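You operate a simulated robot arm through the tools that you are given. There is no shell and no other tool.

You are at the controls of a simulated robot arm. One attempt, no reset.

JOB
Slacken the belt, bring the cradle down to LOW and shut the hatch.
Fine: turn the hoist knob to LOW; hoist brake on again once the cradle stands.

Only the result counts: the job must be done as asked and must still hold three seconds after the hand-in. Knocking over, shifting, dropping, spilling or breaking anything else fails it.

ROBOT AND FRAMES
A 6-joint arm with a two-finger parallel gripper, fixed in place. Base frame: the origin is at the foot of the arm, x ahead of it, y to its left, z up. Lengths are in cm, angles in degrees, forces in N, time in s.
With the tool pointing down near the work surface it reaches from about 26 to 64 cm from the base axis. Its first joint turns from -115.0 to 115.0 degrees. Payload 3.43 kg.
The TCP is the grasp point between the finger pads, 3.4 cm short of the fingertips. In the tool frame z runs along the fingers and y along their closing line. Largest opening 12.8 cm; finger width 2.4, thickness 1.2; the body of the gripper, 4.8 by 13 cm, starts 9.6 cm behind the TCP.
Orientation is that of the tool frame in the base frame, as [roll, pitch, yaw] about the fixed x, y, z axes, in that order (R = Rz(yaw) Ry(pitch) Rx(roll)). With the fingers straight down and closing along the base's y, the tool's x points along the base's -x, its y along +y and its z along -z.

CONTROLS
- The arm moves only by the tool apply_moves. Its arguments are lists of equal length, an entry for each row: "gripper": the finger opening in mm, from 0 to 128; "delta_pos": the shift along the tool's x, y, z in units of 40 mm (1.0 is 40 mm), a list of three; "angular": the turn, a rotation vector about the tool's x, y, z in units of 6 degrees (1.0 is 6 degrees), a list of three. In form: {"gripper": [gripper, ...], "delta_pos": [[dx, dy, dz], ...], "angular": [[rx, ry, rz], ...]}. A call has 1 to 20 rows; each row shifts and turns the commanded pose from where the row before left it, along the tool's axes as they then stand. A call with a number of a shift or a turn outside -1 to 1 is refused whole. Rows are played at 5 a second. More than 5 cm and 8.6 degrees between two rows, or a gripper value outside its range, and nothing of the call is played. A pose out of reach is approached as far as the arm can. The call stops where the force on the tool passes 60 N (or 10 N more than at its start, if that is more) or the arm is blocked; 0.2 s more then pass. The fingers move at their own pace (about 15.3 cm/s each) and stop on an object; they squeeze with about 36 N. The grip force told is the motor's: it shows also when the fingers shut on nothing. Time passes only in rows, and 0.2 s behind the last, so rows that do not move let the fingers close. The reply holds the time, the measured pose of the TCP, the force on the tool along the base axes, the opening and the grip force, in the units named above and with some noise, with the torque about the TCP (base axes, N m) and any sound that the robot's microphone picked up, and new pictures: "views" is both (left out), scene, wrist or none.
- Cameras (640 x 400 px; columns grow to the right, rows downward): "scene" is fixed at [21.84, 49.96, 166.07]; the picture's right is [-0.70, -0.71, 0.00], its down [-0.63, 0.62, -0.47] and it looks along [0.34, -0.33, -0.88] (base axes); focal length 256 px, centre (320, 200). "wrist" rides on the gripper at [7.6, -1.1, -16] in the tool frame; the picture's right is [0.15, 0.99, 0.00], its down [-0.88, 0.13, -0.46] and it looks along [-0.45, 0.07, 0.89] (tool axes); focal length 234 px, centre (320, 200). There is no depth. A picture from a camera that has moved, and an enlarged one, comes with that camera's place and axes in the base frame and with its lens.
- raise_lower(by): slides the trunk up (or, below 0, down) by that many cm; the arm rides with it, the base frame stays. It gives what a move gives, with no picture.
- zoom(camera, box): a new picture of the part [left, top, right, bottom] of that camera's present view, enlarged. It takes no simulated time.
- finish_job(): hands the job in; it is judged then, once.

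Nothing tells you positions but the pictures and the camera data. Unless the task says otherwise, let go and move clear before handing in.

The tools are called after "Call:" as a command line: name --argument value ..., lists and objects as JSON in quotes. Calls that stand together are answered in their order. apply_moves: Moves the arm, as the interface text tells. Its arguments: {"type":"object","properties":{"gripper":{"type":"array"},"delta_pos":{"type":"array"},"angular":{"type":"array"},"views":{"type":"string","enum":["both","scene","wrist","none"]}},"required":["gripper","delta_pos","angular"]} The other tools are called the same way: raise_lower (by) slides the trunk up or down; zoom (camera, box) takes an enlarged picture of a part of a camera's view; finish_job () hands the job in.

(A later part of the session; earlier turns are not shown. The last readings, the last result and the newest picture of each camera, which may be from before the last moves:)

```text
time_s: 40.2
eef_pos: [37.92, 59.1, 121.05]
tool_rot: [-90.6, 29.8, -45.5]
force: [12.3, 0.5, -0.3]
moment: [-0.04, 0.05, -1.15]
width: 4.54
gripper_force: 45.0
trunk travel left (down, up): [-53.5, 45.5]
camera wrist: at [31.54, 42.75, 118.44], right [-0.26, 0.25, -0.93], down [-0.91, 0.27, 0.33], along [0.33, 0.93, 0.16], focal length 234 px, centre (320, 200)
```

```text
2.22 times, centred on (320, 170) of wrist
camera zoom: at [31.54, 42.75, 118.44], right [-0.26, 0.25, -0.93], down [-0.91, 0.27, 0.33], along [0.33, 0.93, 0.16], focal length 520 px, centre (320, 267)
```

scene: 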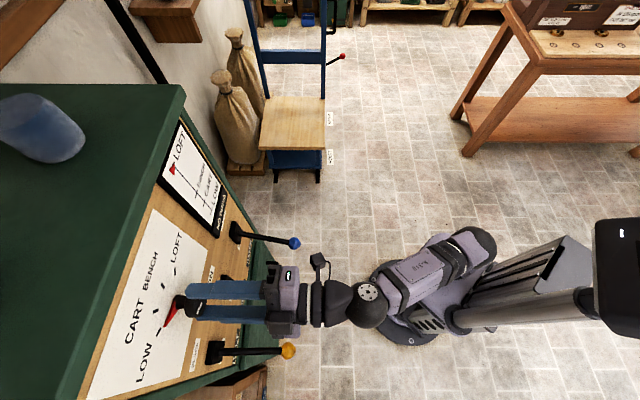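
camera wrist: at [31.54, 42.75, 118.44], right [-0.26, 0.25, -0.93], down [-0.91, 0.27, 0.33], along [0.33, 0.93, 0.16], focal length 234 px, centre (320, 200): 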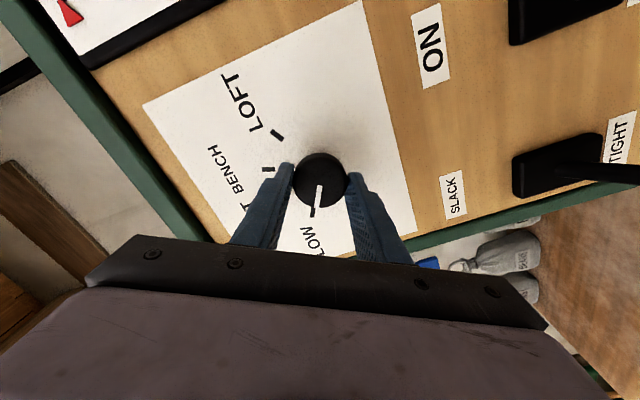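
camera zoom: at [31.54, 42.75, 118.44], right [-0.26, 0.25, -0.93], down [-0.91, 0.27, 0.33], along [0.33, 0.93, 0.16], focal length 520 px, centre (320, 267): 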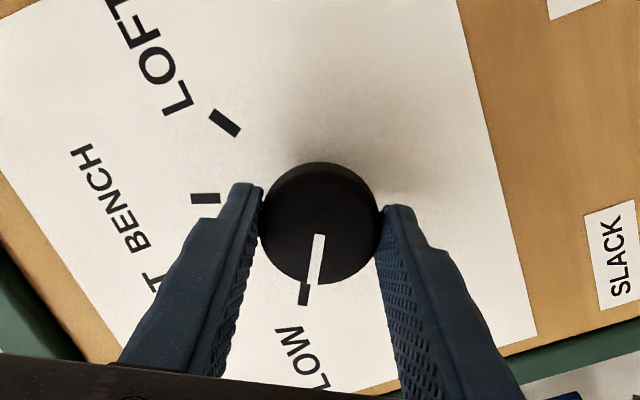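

The knob points at LOW. I'll release it, back off and watch the indicator.

Call:
apply_moves --gripper '[80, 80, 80, 80, 80, 80, 80, 80]' --delta_pos '[[0, 0, 0], [0, 0, 0], [0, 0, -0.5], [0, 0, -0.8], [0, 0, -0.8], [0, 0, -0.8], [0, 0, -0.8], [0, 0, 0]]' --angular '[[0, 0, 0], [0, 0, 0], [0, 0, 0], [0, 0, 0], [0, 0, 0], [0, 0, 0], [0, 0, 0], [0, 0, 0]]'

Call:
zoom --camera "scene" --box '[120, 110, 280, 350]'

```text
time_s: 42.0
eef_pos: [27.25, 48.85, 120.98]
tool_rot: [-90.4, 29.7, -45.4]
force: [-0.2, 0.3, 0.3]
moment: [0.01, 0.0, -0.02]
width: 8.01
gripper_force: 0.0
trunk travel left (down, up): [-53.5, 45.5]
camera wrist: at [20.97, 32.46, 118.28], right [-0.26, 0.25, -0.93], down [-0.91, 0.27, 0.33], along [0.33, 0.93, 0.16], focal length 234 px, centre (320, 200)
```

scene: 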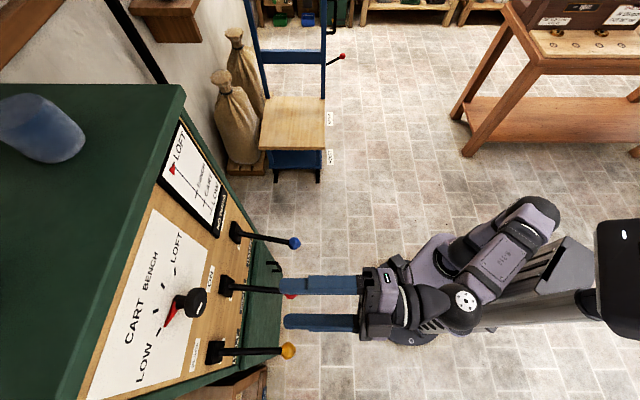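
wrist: 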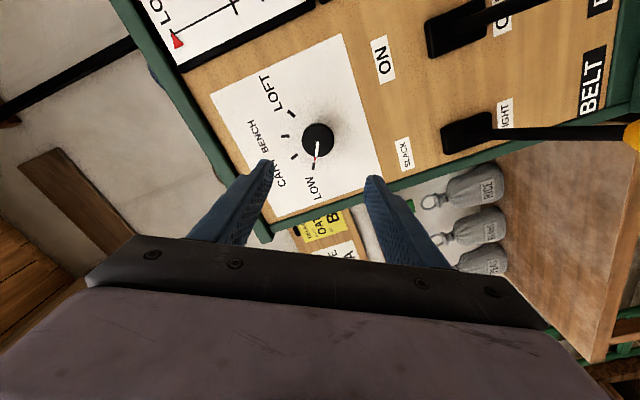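

```text
1.67 times, centred on (200, 230) of scene
camera zoom: at [21.84, 49.96, 166.07], right [-0.7, -0.71, 0.0], down [-0.63, 0.62, -0.47], along [0.34, -0.33, -0.88], focal length 427 px, centre (520, 150)
```

zoom: 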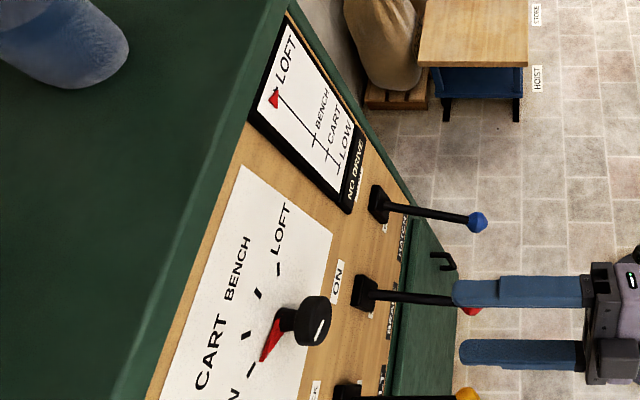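

The indicator still shows LOFT and NO DRIVE. I'll wait a little and inspect the surroundings for the reason.

Call:
apply_moves --gripper '[80, 80, 80, 80, 80, 80, 80, 80, 80, 80]' --delta_pos '[[0, 0, 0], [0, 0, 0], [0, 0, 0], [0, 0, 0], [0, 0, 0], [0, 0, 0], [0, 0, 0], [0, 0, 0], [0, 0, 0], [0, 0, 0]]' --angular '[[0, 0, -1], [0, 0, 1], [0, 0, 1], [0, 0, 1], [0, 0, 1], [0, 0, 1], [0, 0, 1], [0, 0, 1], [0, 0, 1], [0, 0, 1]]'

Call:
zoom --camera "scene" --box '[210, 0, 370, 200]'

Call:
zoom --camera "scene" --box '[140, 110, 260, 240]'

Call:
zoom --camera "scene" --box '[440, 0, 640, 160]'

```text
time_s: 44.2
eef_pos: [27.15, 48.69, 121.11]
tool_rot: [-91.7, 78.0, -46.8]
force: [0.1, 0.6, -0.7]
moment: [0.0, -0.03, -0.01]
width: 8.0
gripper_force: 0.1
trunk travel left (down, up): [-53.5, 45.5]
camera wrist: at [17.68, 35.51, 114.14], right [-0.66, 0.66, -0.35], down [-0.54, -0.1, 0.84], along [0.52, 0.74, 0.42], focal length 234 px, centre (320, 200)
```

scene: 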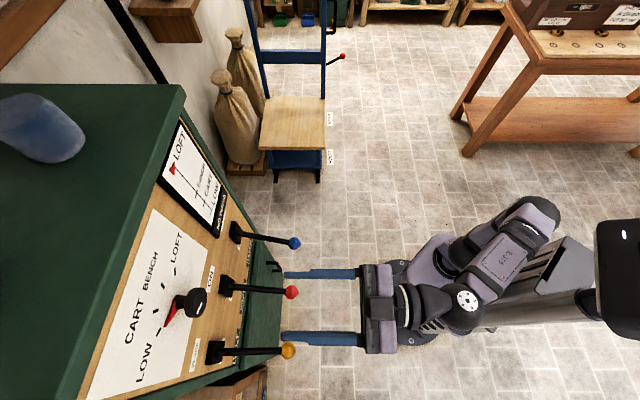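
wrist: 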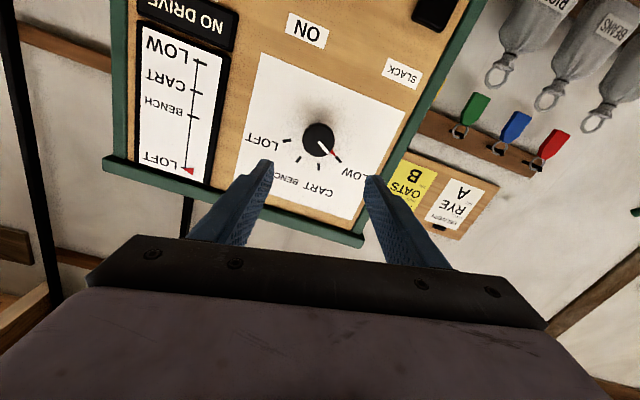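

```text
2.00 times, centred on (290, 100) of scene
camera zoom: at [21.84, 49.96, 166.07], right [-0.7, -0.71, 0.0], down [-0.63, 0.62, -0.47], along [0.34, -0.33, -0.88], focal length 512 px, centre (380, 400)
```

zoom: 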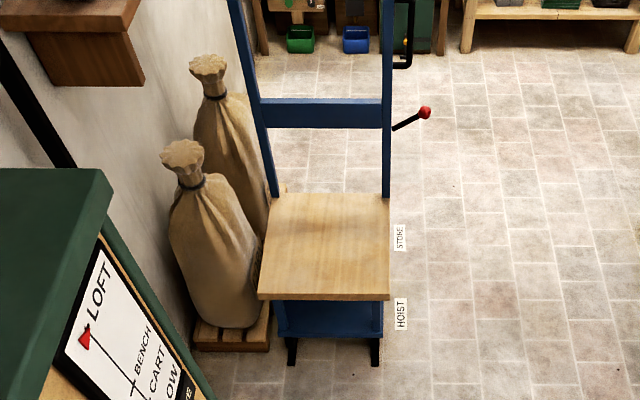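

```text
3.08 times, centred on (200, 175) of scene
camera zoom: at [21.84, 49.96, 166.07], right [-0.7, -0.71, 0.0], down [-0.63, 0.62, -0.47], along [0.34, -0.33, -0.88], focal length 788 px, centre (689, 277)
```

zoom: 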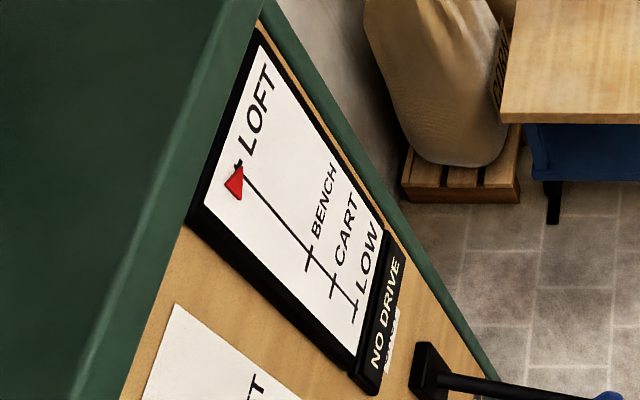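

```text
2.50 times, centred on (540, 80) of scene
camera zoom: at [21.84, 49.96, 166.07], right [-0.7, -0.71, 0.0], down [-0.63, 0.62, -0.47], along [0.34, -0.33, -0.88], focal length 640 px, centre (-230, 500)
```

zoom: 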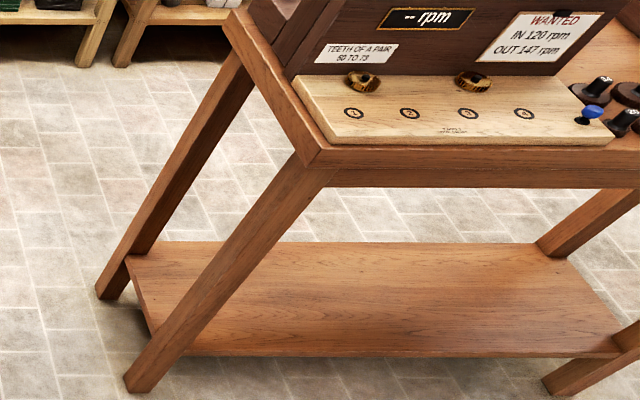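

The cradle stays at LOFT with the belt TIGHT, so belt slack evidently has to come first. To avoid a free drop I'll put the brake back ON, slacken the belt, then release the brake again. First I'll retract, straighten and lower to get beneath the red lever.

Call:
apply_moves --gripper '[0, 0, 0, 0]' --delta_pos '[[0, 0, 0], [0, 0, 0], [0, 0, -0.5], [0, 0, -0.5]]' --angular '[[0, 0, 1], [0, 0, 1], [0, 0, 0], [0, 0, 0]]' --views "none"

Call:
raise_lower --by -34

Call:
apply_moves --gripper '[0, 0, 0]' --delta_pos '[[0, -0.8, 0], [0.6, -0.7, 0], [0, 0, 0]]' --angular '[[0, 0, 0], [0, 0, 0], [0, 0, 0]]'

```text
time_s: 45.2
eef_pos: [24.21, 45.9, 121.44]
tool_rot: [-162.3, 89.7, -117.4]
force: [-0.2, -0.7, 0.0]
moment: [0.01, -0.01, -0.01]
width: 0.0
gripper_force: 33.1
trunk travel left (down, up): [-53.5, 45.5]
```

```text
time_s: 48.6
eef_pos: [24.21, 45.94, 87.23]
tool_rot: [-158.7, 89.6, -113.8]
force: [-0.6, 0.2, 0.0]
moment: [0.01, 0.04, 0.01]
width: 0.02
gripper_force: 33.4
trunk travel left (down, up): [-19.5, 79.5]
```

```text
time_s: 49.4
eef_pos: [28.52, 41.63, 85.03]
tool_rot: [-161.8, 89.6, -116.8]
force: [-0.2, 0.1, 0.6]
moment: [0.0, 0.0, -0.03]
width: 0.0
gripper_force: 33.0
trunk travel left (down, up): [-19.5, 79.5]
camera wrist: at [17.96, 29.51, 77.57], right [-0.7, 0.7, -0.15], down [-0.41, -0.22, 0.88], along [0.59, 0.68, 0.44], focal length 234 px, centre (320, 200)
```

scene: 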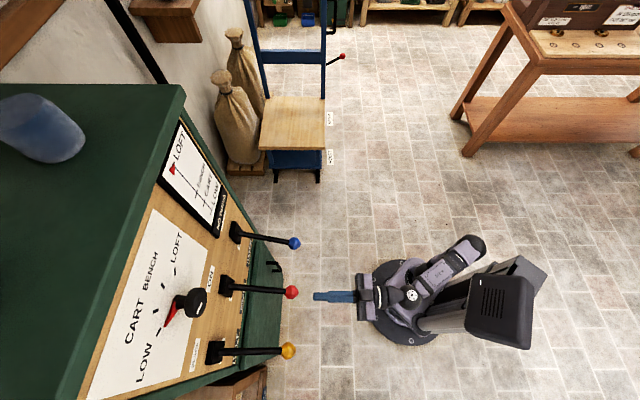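
wrist: 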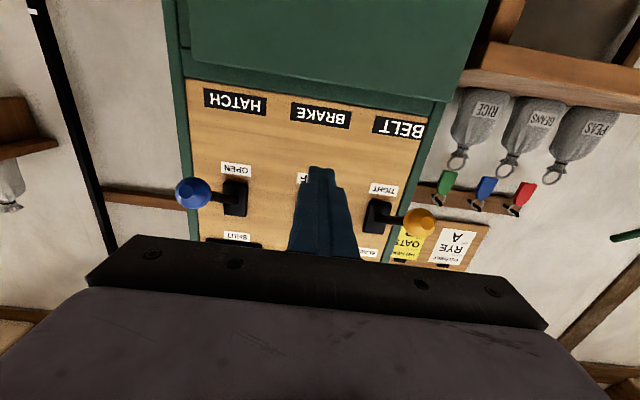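

I'm below the red ball. Forward, then up to push the brake back ON.

Call:
apply_moves --gripper '[0, 0, 0, 0, 0, 0, 0, 0, 0, 0, 0, 0, 0, 0, 0, 0, 0, 0, 0, 0]' --delta_pos '[[0, -0.06, 0.7], [0, 0, 0.7], [0, 0, 0.6], [-0.27, 0, 0], [-0.27, 0, 0], [-0.27, 0, 0], [-0.27, 0, 0], [-0.27, 0, 0], [-0.27, 0, 0], [-0.27, 0, 0], [-0.27, 0, 0], [-0.27, 0, 0], [-0.27, 0, 0], [-0.27, 0, 0], [-0.27, 0, 0], [-0.27, 0, 0], [-0.27, 0, 0], [-0.27, 0, 0], [-0.27, 0, 0], [-0.27, 0, 0]]' --angular '[[0, 0, 0], [0, 0, 0], [0, 0, 0], [0, 0, 0], [0, 0, 0], [0, 0, 0], [0, 0, 0], [0, 0, 0], [0, 0, 0], [0, 0, 0], [0, 0, 0], [0, 0, 0], [0, 0, 0], [0, 0, 0], [0, 0, 0], [0, 0, 0], [0, 0, 0], [0, 0, 0], [0, 0, 0], [0, 0, 0]]'

```text
time_s: 53.6
eef_pos: [34.27, 46.96, 102.74]
tool_rot: [-153.5, 89.4, -108.8]
force: [0.0, -0.4, -4.2]
moment: [-0.13, 0.08, 0.0]
width: 0.0
gripper_force: 33.0
out of reach, approached as far as the arm can: row 20
trunk travel left (down, up): [-19.5, 79.5]
camera wrist: at [23.69, 34.88, 95.38], right [-0.7, 0.7, -0.15], down [-0.41, -0.22, 0.88], along [0.59, 0.68, 0.44], focal length 234 px, centre (320, 200)
```

scene: 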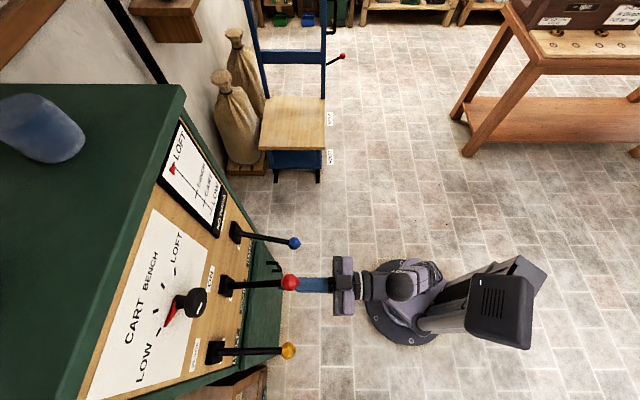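
wrist: 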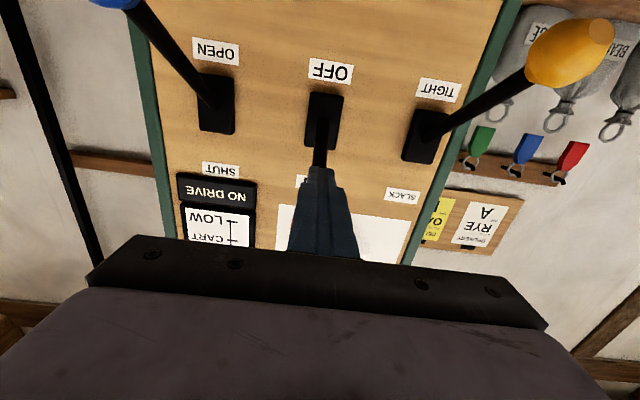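

The arm has run out of upward reach, so I'll nudge the trunk up to finish the lever stroke.

Call:
raise_lower --by 1.2

```text
time_s: 54.2
eef_pos: [34.22, 47.09, 104.18]
tool_rot: [-149.6, 89.8, -104.8]
force: [-0.1, -0.1, -0.1]
moment: [0.0, -0.01, -0.01]
width: 0.0
gripper_force: 33.4
trunk travel left (down, up): [-20.7, 78.3]
```

Call:
apply_moves --gripper '[0]' --delta_pos '[[0, 0, 0]]' --angular '[[0, 0, 0]]'

Call:
raise_lower --by 0.6

Call:
zoom --camera "scene" --box '[140, 130, 340, 380]'

```text
time_s: 54.6
eef_pos: [34.26, 47.07, 104.12]
tool_rot: [-157.4, 89.7, -112.5]
force: [-1.3, -0.4, -0.4]
moment: [0.03, -0.01, 0.0]
width: 0.0
gripper_force: 32.8
trunk travel left (down, up): [-20.7, 78.3]
camera wrist: at [23.67, 34.85, 96.61], right [-0.7, 0.7, -0.15], down [-0.41, -0.22, 0.88], along [0.58, 0.68, 0.45], focal length 234 px, centre (320, 200)
```

scene: 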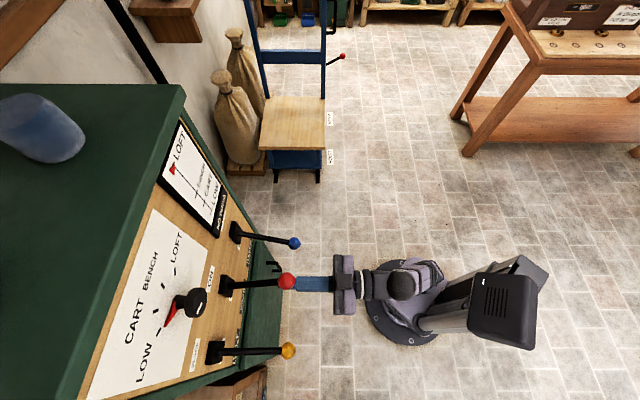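
wrist: 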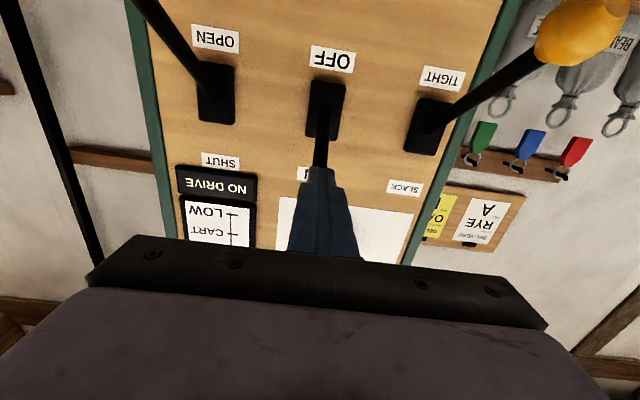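

```text
time_s: 55.1
eef_pos: [34.31, 47.1, 104.72]
tool_rot: [-158.0, 89.6, -113.1]
force: [-1.2, -0.5, -0.7]
moment: [0.0, 0.0, 0.0]
width: 0.0
gripper_force: 32.9
trunk travel left (down, up): [-21.3, 77.7]
```

```text
1.60 times, centred on (240, 255) of scene
camera zoom: at [21.84, 49.96, 166.07], right [-0.7, -0.71, 0.0], down [-0.63, 0.62, -0.47], along [0.34, -0.33, -0.88], focal length 410 px, centre (448, 112)
```

zoom: 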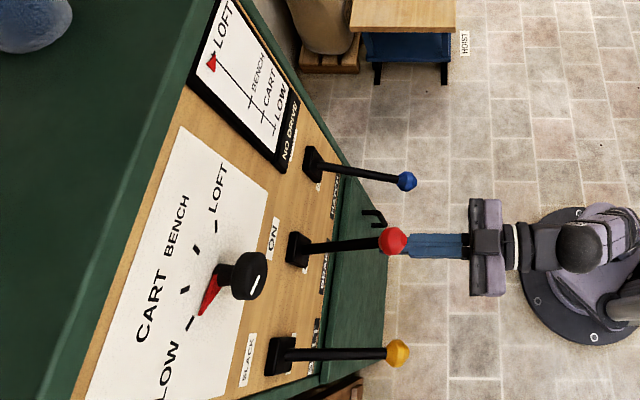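

Call:
raise_lower --by 0.8

Call:
zoom --camera "scene" --box '[220, 240, 340, 320]'

```text
time_s: 55.7
eef_pos: [34.52, 47.15, 105.37]
tool_rot: [-164.8, 89.3, -119.9]
force: [-2.4, -3.4, -10.4]
moment: [-0.16, 0.24, -0.01]
width: 0.0
gripper_force: 33.1
trunk travel left (down, up): [-22.1, 76.9]
```

```text
5.00 times, centred on (280, 280) of scene
camera zoom: at [21.84, 49.96, 166.07], right [-0.7, -0.71, 0.0], down [-0.63, 0.62, -0.47], along [0.34, -0.33, -0.88], focal length 1280 px, centre (520, -200)
```

zoom: 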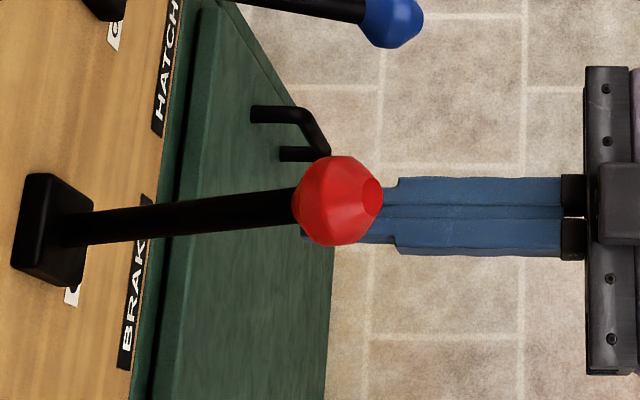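

The brake is back at its ON stop. Next is the yellow BELT lever: retreat, get beneath it, and push up to SLACK.

Call:
apply_moves --gripper '[0, 0, 0, 0]' --delta_pos '[[0.1, 0, -0.3], [0, 0, -0.6], [0, 0, -0.6], [0, 0, -0.5]]' --angular '[[0, 0, 0], [0, 0, 0], [0, 0, 0], [0, 0, 0]]' --views "none"

Call:
raise_lower --by 8

Call:
apply_moves --gripper '[0, 0, 0, 0, 0, 0, 0, 0]' --delta_pos '[[0.8, 0.5, 0], [0.8, 0.5, 0], [0.8, 0.5, 0], [0.8, 0.5, 0], [0.8, 0.5, 0], [0.8, 0.5, 0], [0.8, 0.45, 0], [0.9, 0, 0]]' --angular '[[0, 0, 0], [0, 0, 0], [0, 0, 0], [0, 0, 0], [0, 0, 0], [0, 0, 0], [0, 0, 0], [0, 0, 0]]'

```text
time_s: 56.7
eef_pos: [28.42, 41.15, 105.11]
tool_rot: [-158.7, 89.6, -113.9]
force: [-0.2, 0.0, 0.3]
moment: [-0.01, 0.01, 0.0]
width: 0.0
gripper_force: 33.2
trunk travel left (down, up): [-22.1, 76.9]
```

```text
time_s: 57.9
eef_pos: [28.47, 41.26, 113.27]
tool_rot: [-158.3, 89.6, -113.6]
force: [-0.2, -0.3, -0.1]
moment: [-0.02, 0.0, 0.03]
width: 0.01
gripper_force: 32.9
trunk travel left (down, up): [-30.1, 68.9]
```

```text
time_s: 59.7
eef_pos: [18.24, 50.84, 87.17]
tool_rot: [-164.8, 89.6, -119.9]
force: [0.0, -0.4, -0.5]
moment: [0.01, -0.05, 0.05]
width: 0.02
gripper_force: 32.9
trunk travel left (down, up): [-30.1, 68.9]
camera wrist: at [7.61, 38.84, 79.73], right [-0.7, 0.7, -0.15], down [-0.41, -0.22, 0.88], along [0.58, 0.68, 0.45], focal length 234 px, centre (320, 200)
```

scene: 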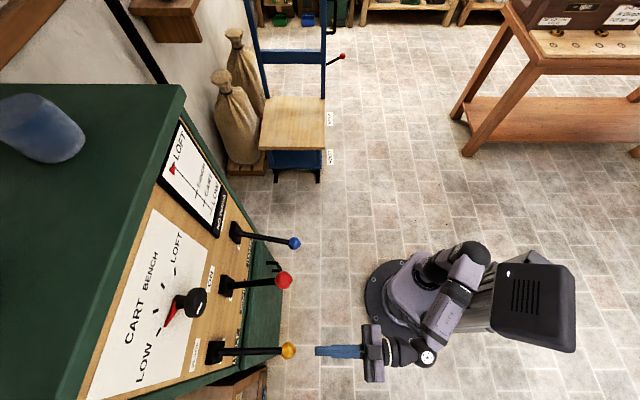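
wrist: 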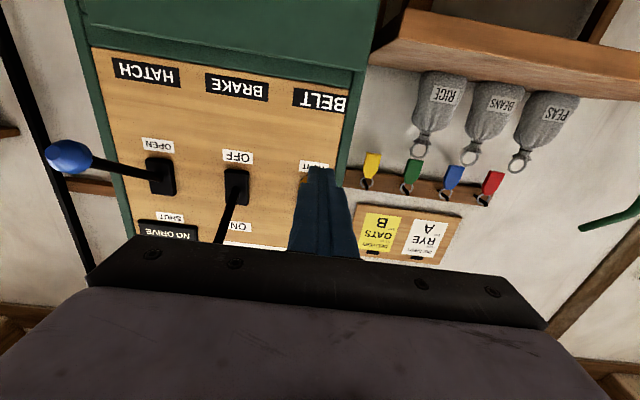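

The arm is lined up under the yellow ball. Forward, then up.

Call:
apply_moves --gripper '[0, 0, 0, 0, 0]' --delta_pos '[[0.55, -0.06, 0], [0, 0, 0.7], [0, 0, 0.7], [0, 0, 0.65], [0, 0, 0]]' --angular '[[0, 0, 0], [0, 0, 0], [0, 0, 0], [0, 0, 0], [0, 0, 0]]'

```text
time_s: 60.9
eef_pos: [24.45, 56.55, 84.89]
tool_rot: [-157.7, 89.7, -112.8]
force: [-0.6, 0.0, 0.6]
moment: [-0.01, -0.01, 0.0]
width: 0.02
gripper_force: 33.4
trunk travel left (down, up): [-30.1, 68.9]
camera wrist: at [13.82, 44.45, 77.46], right [-0.7, 0.7, -0.15], down [-0.41, -0.22, 0.88], along [0.58, 0.68, 0.44], focal length 234 px, centre (320, 200)
```

scene: 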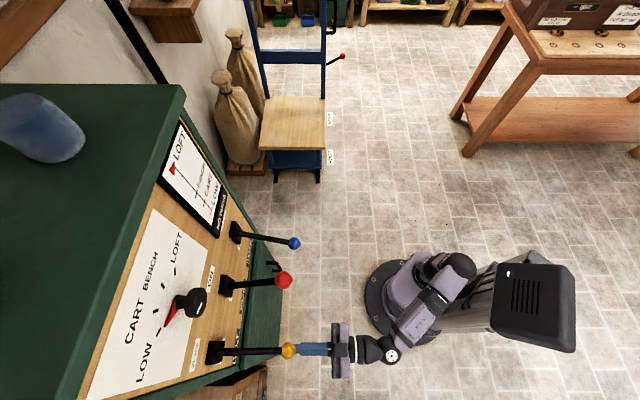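
wrist: 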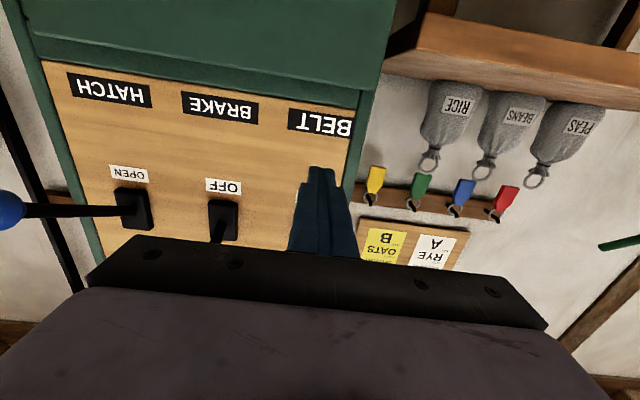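

Call:
apply_moves --gripper '[0, 0, 0, 0, 0, 0, 0, 0, 0, 0, 0, 0, 0, 0, 0, 0, 0, 0, 0, 0]' --delta_pos '[[-0.27, 0, 0], [-0.27, 0, 0], [-0.27, 0, 0], [-0.27, 0, 0], [-0.27, 0, 0], [-0.27, 0, 0], [-0.27, 0, 0], [-0.27, 0, 0], [-0.27, 0, 0], [-0.27, 0, 0], [-0.27, 0, 0], [-0.27, 0, 0], [-0.27, 0, 0], [-0.27, 0, 0], [-0.27, 0, 0], [-0.27, 0, 0], [-0.27, 0, 0], [-0.27, 0, 0], [-0.2, 0, 0], [0, 0, 0]]' --angular '[[0, 0, 0], [0, 0, 0], [0, 0, 0], [0, 0, 0], [0, 0, 0], [0, 0, 0], [0, 0, 0], [0, 0, 0], [0, 0, 0], [0, 0, 0], [0, 0, 0], [0, 0, 0], [0, 0, 0], [0, 0, 0], [0, 0, 0], [0, 0, 0], [0, 0, 0], [0, 0, 0], [0, 0, 0], [0, 0, 0]]'

Call:
zoom --camera "scene" --box '[140, 130, 340, 380]'

```text
time_s: 65.1
eef_pos: [24.67, 56.51, 105.01]
tool_rot: [-157.8, 89.7, -112.9]
force: [-1.4, 0.4, -1.5]
moment: [-0.06, 0.04, 0.02]
width: 0.0
gripper_force: 33.0
trunk travel left (down, up): [-30.1, 68.9]
camera wrist: at [14.08, 44.36, 97.57], right [-0.7, 0.7, -0.15], down [-0.41, -0.22, 0.88], along [0.58, 0.68, 0.45], focal length 234 px, centre (320, 200)
```

scene: 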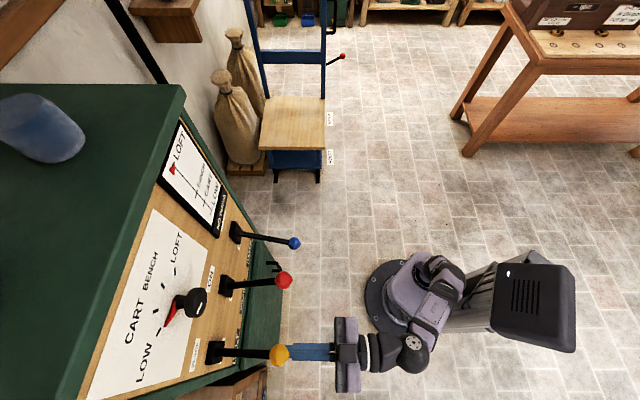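
wrist: 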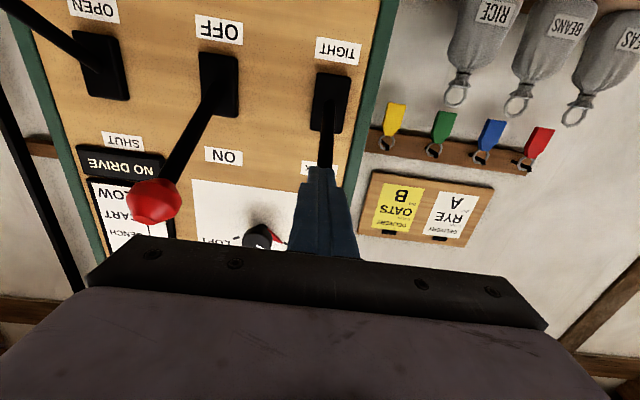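

```text
1.60 times, centred on (240, 255) of scene
camera zoom: at [21.84, 49.96, 166.07], right [-0.7, -0.71, 0.0], down [-0.63, 0.62, -0.47], along [0.34, -0.33, -0.88], focal length 410 px, centre (448, 112)
```

zoom: 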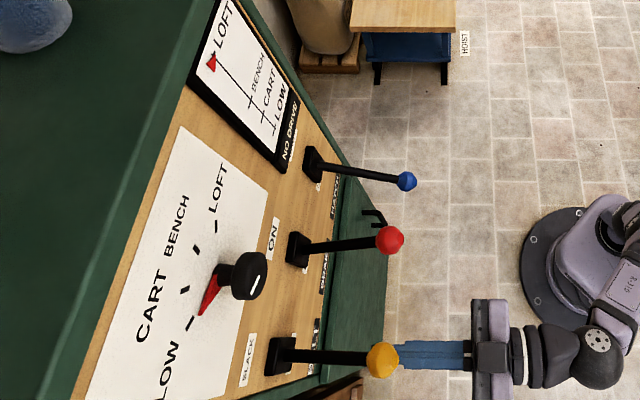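

The belt lever is up. I'll press slightly to confirm the stop, then retreat toward the brake lever.

Call:
apply_moves --gripper '[0, 0, 0]' --delta_pos '[[-0.15, 0, 0], [-0.1, 0, 0], [0, 0, 0]]' --angular '[[0, 0, 0], [0, 0, 0], [0, 0, 0]]' --views "none"

Call:
apply_moves --gripper '[0, 0, 0, 0]' --delta_pos '[[0.2, 0, -0.3], [0, 0, -0.6], [0, 0, -0.6], [0, 0, -0.5]]' --angular '[[0, 0, 0], [0, 0, 0], [0, 0, 0], [0, 0, 0]]' --views "none"

Call:
raise_lower --by 20

Call:
apply_moves --gripper '[0, 0, 0, 0, 0]' --delta_pos '[[0.6, -0.7, 0], [0.6, -0.7, 0], [0.6, -0.7, 0], [0.6, -0.7, 0], [0.3, -0.65, 0]]' --angular '[[0, 0, 0], [0, 0, 0], [0, 0, 0], [0, 0, 0], [0, 0, 0]]'

```text
time_s: 65.9
eef_pos: [24.65, 56.53, 105.36]
tool_rot: [-168.9, 88.7, -124.3]
force: [-11.4, -22.7, -34.2]
moment: [-0.54, 0.89, 0.18]
width: 0.0
gripper_force: 33.0
trunk travel left (down, up): [-30.1, 68.9]
```

```text
time_s: 66.9
eef_pos: [18.93, 50.82, 105.23]
tool_rot: [-162.9, 89.7, -118.0]
force: [0.2, -0.1, -0.5]
moment: [0.01, -0.02, 0.02]
width: 0.0
gripper_force: 33.1
trunk travel left (down, up): [-30.1, 68.9]
```

```text
time_s: 69.0
eef_pos: [18.91, 50.82, 125.31]
tool_rot: [-158.9, 89.6, -114.1]
force: [0.2, 0.2, -0.4]
moment: [-0.01, 0.02, -0.04]
width: 0.0
gripper_force: 33.2
trunk travel left (down, up): [-50.1, 48.9]
```

```text
time_s: 70.2
eef_pos: [28.59, 41.83, 114.56]
tool_rot: [-162.0, 89.5, -117.2]
force: [-0.6, -0.3, -0.2]
moment: [0.0, 0.02, -0.03]
width: 0.01
gripper_force: 33.1
out of reach, approached as far as the arm can: row 5
trunk travel left (down, up): [-50.1, 48.9]
camera wrist: at [18.07, 29.65, 107.05], right [-0.7, 0.7, -0.15], down [-0.41, -0.22, 0.88], along [0.59, 0.68, 0.44], focal length 234 px, centre (320, 200)
```

scene: 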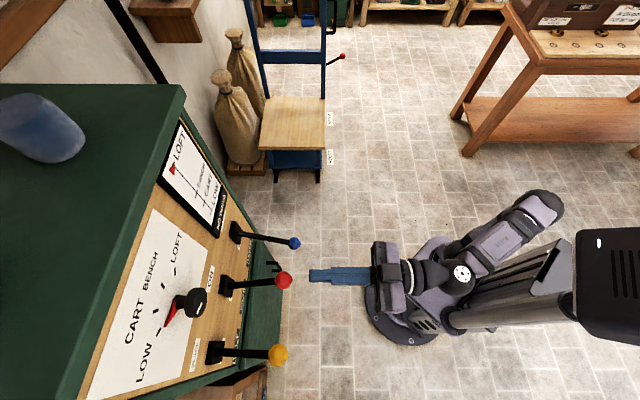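
wrist: 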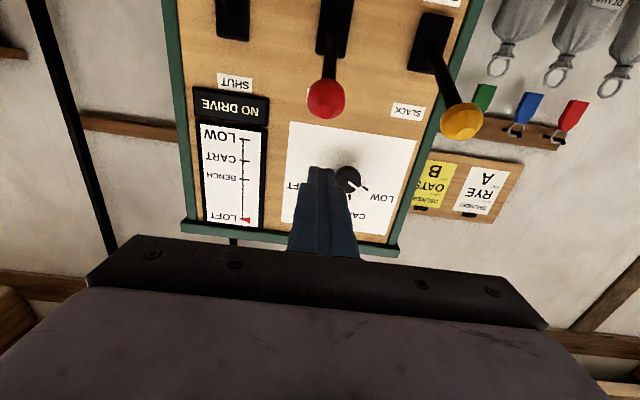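

The belt is on SLACK. Now brake OFF again: position above the red ball and push down.

Call:
apply_moves --gripper '[0, 0, 0, 0, 0]' --delta_pos '[[0, -0.08, 0.6], [0, 0, 0.6], [0, 0, 0.5], [0, 0, 0.4], [0, 0, 0]]' --angular '[[0, 0, 0], [0, 0, 0], [0, 0, 0], [0, 0, 0], [0, 0, 0]]' --views "wrist"

```text
time_s: 71.4
eef_pos: [34.97, 47.62, 114.43]
tool_rot: [-159.4, 89.6, -114.6]
force: [0.5, 0.2, 0.1]
moment: [0.0, 0.01, -0.02]
width: 0.02
gripper_force: 33.1
trunk travel left (down, up): [-50.1, 48.9]
camera wrist: at [24.36, 35.37, 107.03], right [-0.7, 0.7, -0.15], down [-0.41, -0.22, 0.88], along [0.59, 0.68, 0.44], focal length 234 px, centre (320, 200)
```

wrist: 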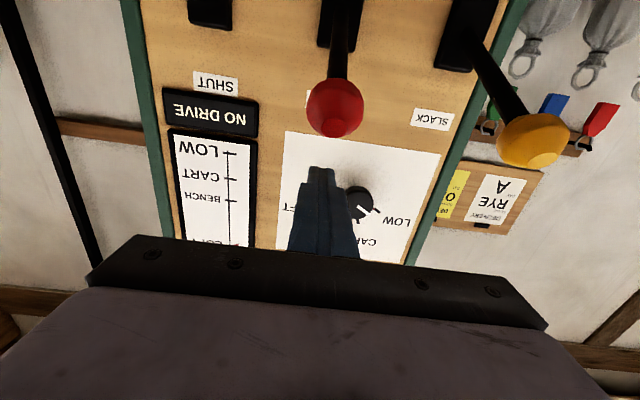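

Call:
apply_moves --gripper '[0, 0, 0, 0, 0, 0, 0, 0, 0, 0, 0, 0, 0, 0, 0, 0, 0, 0, 0, 0]' --delta_pos '[[0.25, 0, 0], [0.25, 0, 0], [0.25, 0, 0], [0.25, 0, 0], [0.25, 0, 0], [0.25, 0, 0], [0.25, 0, 0], [0.25, 0, 0], [0.25, 0, 0], [0.25, 0, 0], [0.25, 0, 0], [0.25, 0, 0], [0.25, 0, 0], [0.25, 0, 0], [0.25, 0, 0], [0.25, 0, 0], [0.25, 0, 0], [0.25, 0, 0], [0.25, 0, 0], [0.25, 0, 0]]' --angular '[[0, 0, 0], [0, 0, 0], [0, 0, 0], [0, 0, 0], [0, 0, 0], [0, 0, 0], [0, 0, 0], [0, 0, 0], [0, 0, 0], [0, 0, 0], [0, 0, 0], [0, 0, 0], [0, 0, 0], [0, 0, 0], [0, 0, 0], [0, 0, 0], [0, 0, 0], [0, 0, 0], [0, 0, 0], [0, 0, 0]]'

Call:
zoom --camera "scene" --box '[140, 110, 260, 240]'

```text
time_s: 75.6
eef_pos: [34.79, 47.18, 95.05]
tool_rot: [-10.2, 89.7, 34.8]
force: [-2.1, -0.9, 11.3]
moment: [0.28, -0.2, 0.07]
width: 0.01
gripper_force: 33.0
trunk travel left (down, up): [-50.1, 48.9]
camera wrist: at [24.26, 35.12, 87.36], right [-0.7, 0.7, -0.15], down [-0.42, -0.23, 0.88], along [0.58, 0.67, 0.45], focal length 234 px, centre (320, 200)
```

scene: 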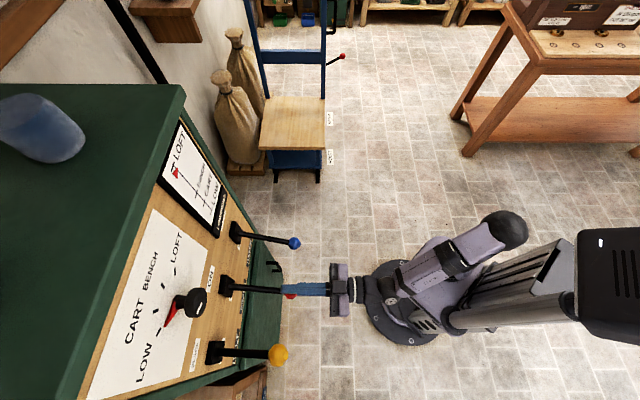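
wrist: 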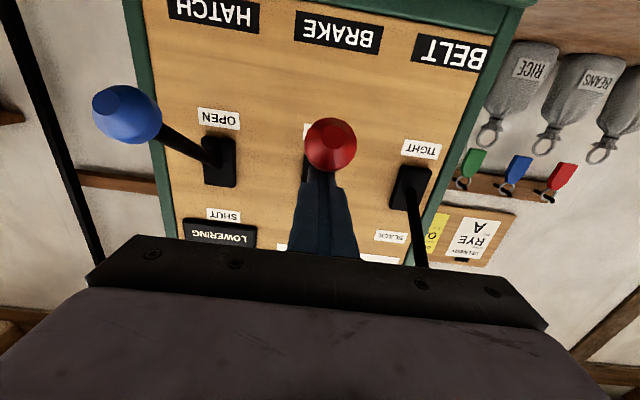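

```text
3.08 times, centred on (200, 175) of scene
camera zoom: at [21.84, 49.96, 166.07], right [-0.7, -0.71, 0.0], down [-0.63, 0.62, -0.47], along [0.34, -0.33, -0.88], focal length 788 px, centre (689, 277)
```

zoom: 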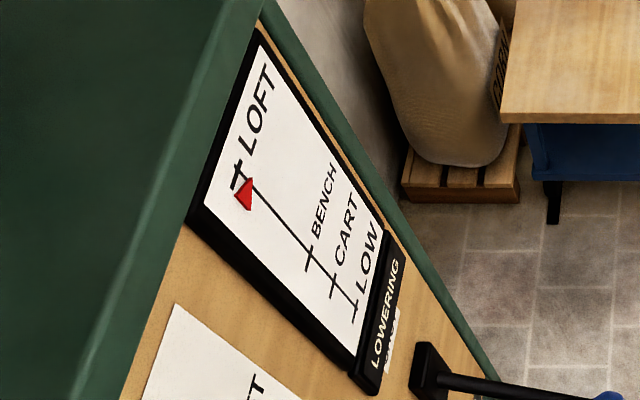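

LOWERING is displayed and the cradle marker is moving down. While it descends I'll back off from the lever and get ready beneath it.

Call:
apply_moves --gripper '[0, 0, 0, 0, 0, 0]' --delta_pos '[[-0.5, 0, 0], [-0.5, 0, -0.3], [0, 0, -0.6], [0, 0, -0.6], [0, 0, -0.5], [0, 0, 0]]' --angular '[[0, 0, 0], [0, 0, 0], [0, 0, 0], [0, 0, 0], [0, 0, 0], [0, 0, 0]]'

Call:
zoom --camera "scene" --box '[140, 110, 260, 240]'

```text
time_s: 77.0
eef_pos: [29.2, 41.56, 98.64]
tool_rot: [-157.3, 89.6, -112.5]
force: [1.7, -0.2, -0.4]
moment: [0.02, -0.02, 0.01]
width: 0.01
gripper_force: 33.0
trunk travel left (down, up): [-50.1, 48.9]
camera wrist: at [18.63, 29.38, 91.24], right [-0.7, 0.7, -0.15], down [-0.41, -0.22, 0.88], along [0.59, 0.68, 0.44], focal length 234 px, centre (320, 200)
```

scene: 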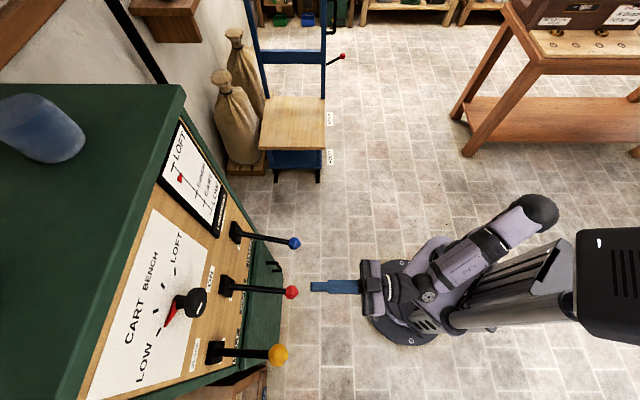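
wrist: 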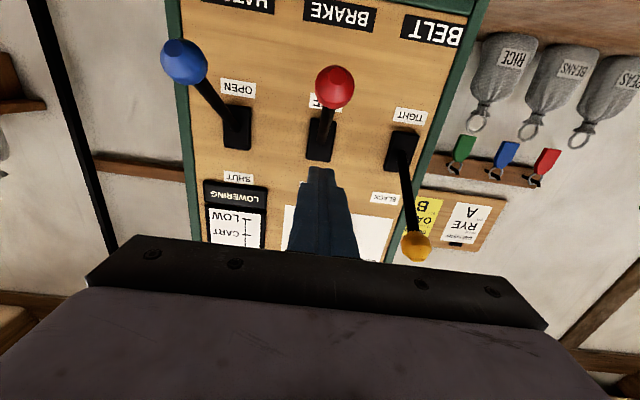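

```text
3.08 times, centred on (200, 175) of scene
camera zoom: at [21.84, 49.96, 166.07], right [-0.7, -0.71, 0.0], down [-0.63, 0.62, -0.47], along [0.34, -0.33, -0.88], focal length 788 px, centre (689, 277)
```

zoom: 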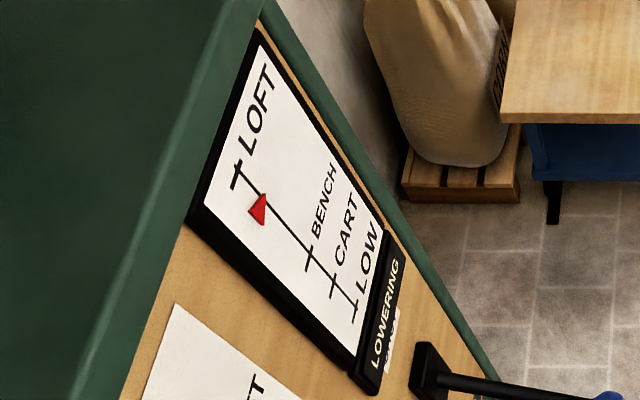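

It's descending normally. I'll get beneath the brake lever while it runs down.

Call:
raise_lower --by -14

Call:
apply_moves --gripper '[0, 0, 0, 0, 0, 0, 0, 0, 0, 0]' --delta_pos '[[0, 0.05, 0.6], [0, 0, 0.6], [0, 0, 0.55], [0, 0, 0], [0, 0, 0], [0, 0, 0], [0, 0, 0], [0, 0, 0], [0, 0, 0], [0, 0, 0]]' --angular '[[0, 0, 0], [0, 0, 0], [0, 0, 0], [0, 0, 0], [0, 0, 0], [0, 0, 0], [0, 0, 0], [0, 0, 0], [0, 0, 0], [0, 0, 0]]'

Call:
zoom --camera "scene" --box '[140, 110, 260, 240]'

```text
time_s: 78.7
eef_pos: [29.29, 41.56, 84.77]
tool_rot: [-158.8, 89.8, -113.9]
force: [1.3, 0.4, 0.4]
moment: [-0.02, -0.01, -0.03]
width: 0.0
gripper_force: 33.1
trunk travel left (down, up): [-36.1, 62.9]
```

```text
time_s: 80.9
eef_pos: [33.95, 46.68, 84.55]
tool_rot: [-159.0, 89.5, -114.2]
force: [-1.0, 0.1, 0.5]
moment: [-0.04, 0.01, -0.03]
width: 0.01
gripper_force: 33.2
trunk travel left (down, up): [-36.1, 62.9]
camera wrist: at [23.33, 34.56, 77.14], right [-0.7, 0.7, -0.15], down [-0.41, -0.22, 0.88], along [0.59, 0.68, 0.44], focal length 234 px, centre (320, 200)
```

scene: 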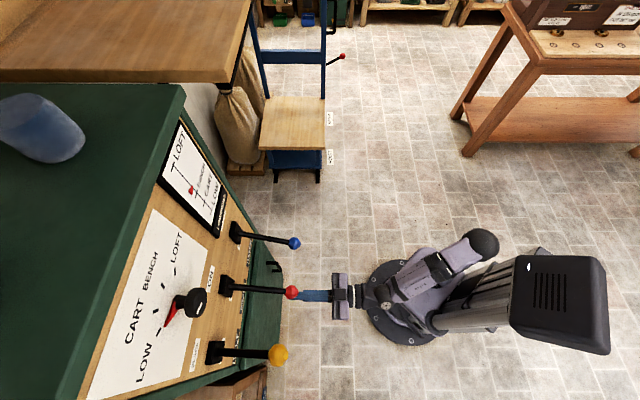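
wrist: 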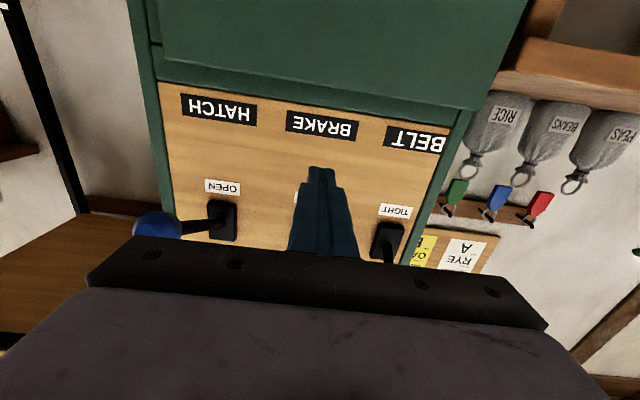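

```text
3.08 times, centred on (200, 175) of scene
camera zoom: at [21.84, 49.96, 166.07], right [-0.7, -0.71, 0.0], down [-0.63, 0.62, -0.47], along [0.34, -0.33, -0.88], focal length 788 px, centre (689, 277)
```

zoom: 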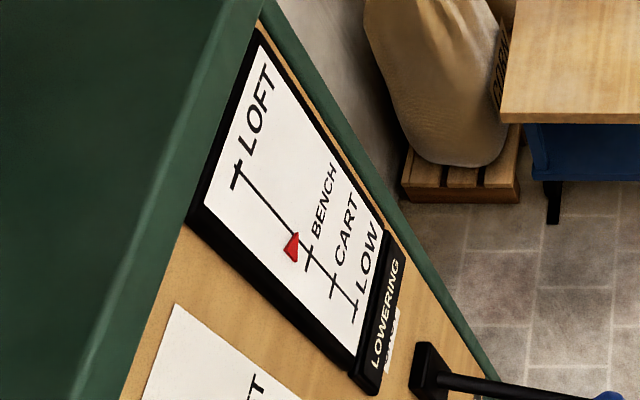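

The cradle itself is now in view, passing BENCH height clear of the arm. I'll wait for it to reach LOW.

Call:
apply_moves --gripper '[0, 0, 0, 0, 0, 0, 0, 0, 0, 0, 0, 0, 0, 0, 0, 0, 0, 0, 0, 0]' --delta_pos '[[0, 0, 0], [0, 0, 0], [0, 0, 0], [0, 0, 0], [0, 0, 0], [0, 0, 0], [0, 0, 0], [0, 0, 0], [0, 0, 0], [0, 0, 0], [0, 0, 0], [0, 0, 0], [0, 0, 0], [0, 0, 0], [0, 0, 0], [0, 0, 0], [0, 0, 0], [0, 0, 0], [0, 0, 0], [0, 0, 0]]' --angular '[[0, 0, 0], [0, 0, 0], [0, 0, 0], [0, 0, 0], [0, 0, 0], [0, 0, 0], [0, 0, 0], [0, 0, 0], [0, 0, 0], [0, 0, 0], [0, 0, 0], [0, 0, 0], [0, 0, 0], [0, 0, 0], [0, 0, 0], [0, 0, 0], [0, 0, 0], [0, 0, 0], [0, 0, 0], [0, 0, 0]]' --views "scene"

Call:
zoom --camera "scene" --box '[140, 110, 260, 240]'

```text
time_s: 85.1
eef_pos: [33.85, 46.67, 84.62]
tool_rot: [-158.9, 89.6, -114.0]
force: [-0.4, -0.2, 0.1]
moment: [0.01, 0.03, -0.01]
width: 0.0
gripper_force: 33.4
trunk travel left (down, up): [-36.1, 62.9]
```

scene: 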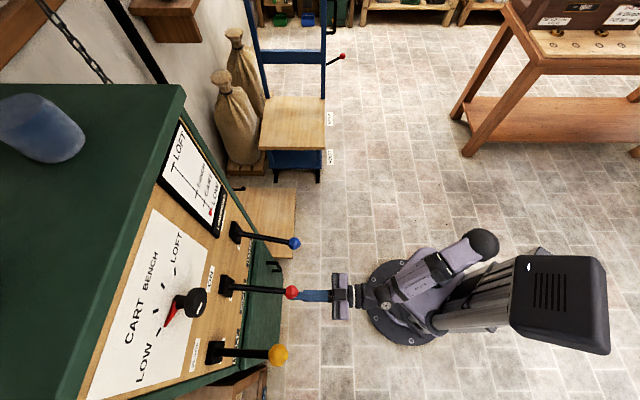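

```text
3.08 times, centred on (200, 175) of scene
camera zoom: at [21.84, 49.96, 166.07], right [-0.7, -0.71, 0.0], down [-0.63, 0.62, -0.47], along [0.34, -0.33, -0.88], focal length 788 px, centre (689, 277)
```

zoom: 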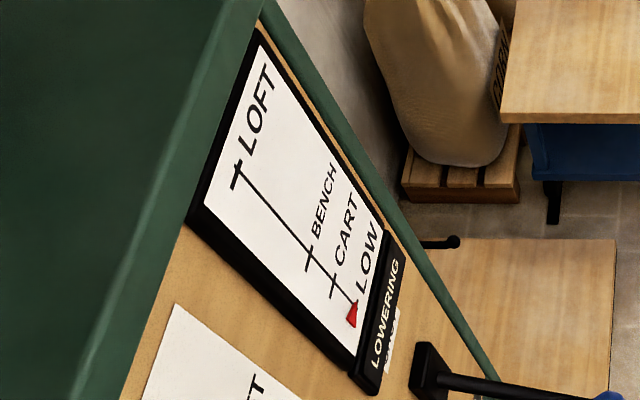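

Call:
apply_moves --gripper '[0, 0, 0, 0, 0, 0, 0, 0, 0, 0]' --delta_pos '[[0, 0, 0], [0, 0, 0], [0, 0, 0], [0, 0, 0], [0, 0, 0], [0, 0, 0], [0, 0, 0], [0, 0, 0], [0, 0, 0], [0, 0, 0]]' --angular '[[0, 0, 0], [0, 0, 0], [0, 0, 0], [0, 0, 0], [0, 0, 0], [0, 0, 0], [0, 0, 0], [0, 0, 0], [0, 0, 0], [0, 0, 0]]' --views "scene"

Call:
zoom --camera "scene" --box '[140, 110, 260, 240]'

```text
time_s: 87.3
eef_pos: [33.91, 46.64, 84.47]
tool_rot: [-159.1, 89.6, -114.3]
force: [-0.1, 0.3, 0.0]
moment: [-0.02, 0.04, -0.04]
width: 0.02
gripper_force: 33.2
trunk travel left (down, up): [-36.1, 62.9]
```

scene: 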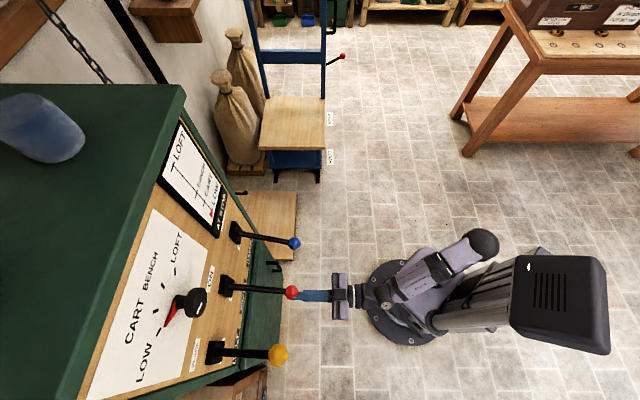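

```text
3.08 times, centred on (200, 175) of scene
camera zoom: at [21.84, 49.96, 166.07], right [-0.7, -0.71, 0.0], down [-0.63, 0.62, -0.47], along [0.34, -0.33, -0.88], focal length 788 px, centre (689, 277)
```

zoom: 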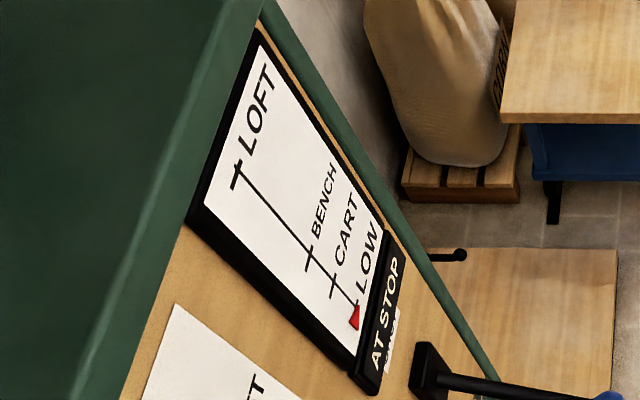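

The display reads AT STOP and the marker is at LOW. Brake ON: push the red lever up.

Call:
apply_moves --gripper '[0, 0, 0, 0, 0, 0, 0, 0, 0, 0, 0, 0, 0, 0, 0, 0, 0, 0, 0, 0]' --delta_pos '[[-0.28, 0, 0], [-0.28, 0, 0], [-0.28, 0, 0], [-0.28, 0, 0], [-0.28, 0, 0], [-0.28, 0, 0], [-0.28, 0, 0], [-0.28, 0, 0], [-0.28, 0, 0], [-0.28, 0, 0], [-0.28, 0, 0], [-0.28, 0, 0], [-0.28, 0, 0], [-0.28, 0, 0], [-0.28, 0, 0], [-0.28, 0, 0], [-0.28, 0, 0], [-0.28, 0, 0], [-0.25, 0, 0], [0, 0, 0]]' --angular '[[0, 0, 0], [0, 0, 0], [0, 0, 0], [0, 0, 0], [0, 0, 0], [0, 0, 0], [0, 0, 0], [0, 0, 0], [0, 0, 0], [0, 0, 0], [0, 0, 0], [0, 0, 0], [0, 0, 0], [0, 0, 0], [0, 0, 0], [0, 0, 0], [0, 0, 0], [0, 0, 0], [0, 0, 0], [0, 0, 0]]'

```text
time_s: 91.5
eef_pos: [34.13, 46.84, 105.48]
tool_rot: [-165.9, 89.2, -121.2]
force: [-9.3, -12.6, -22.2]
moment: [-0.2, 0.26, -0.19]
width: 0.0
gripper_force: 33.0
trunk travel left (down, up): [-36.1, 62.9]
camera wrist: at [23.44, 34.61, 98.15], right [-0.7, 0.7, -0.15], down [-0.41, -0.22, 0.89], along [0.59, 0.68, 0.44], focal length 234 px, centre (320, 200)
```

scene: 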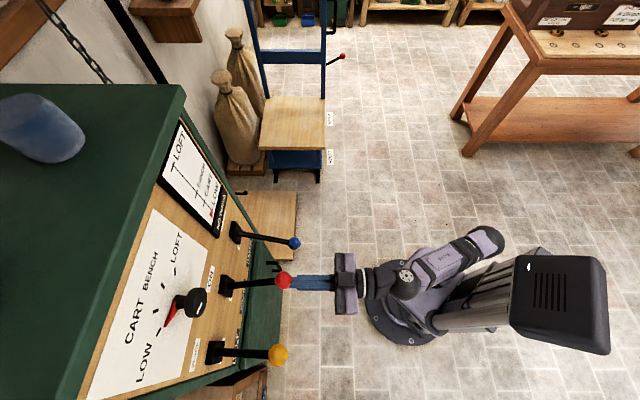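
wrist: 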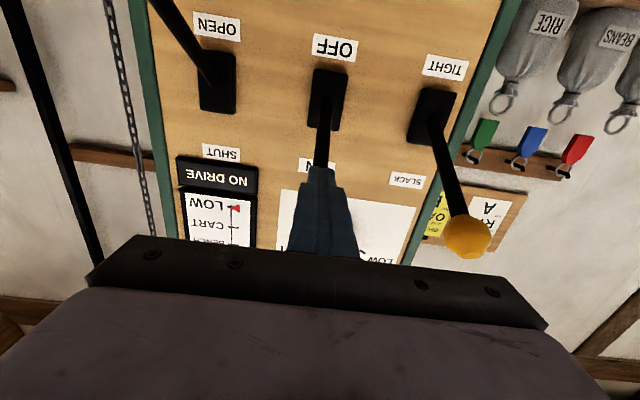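

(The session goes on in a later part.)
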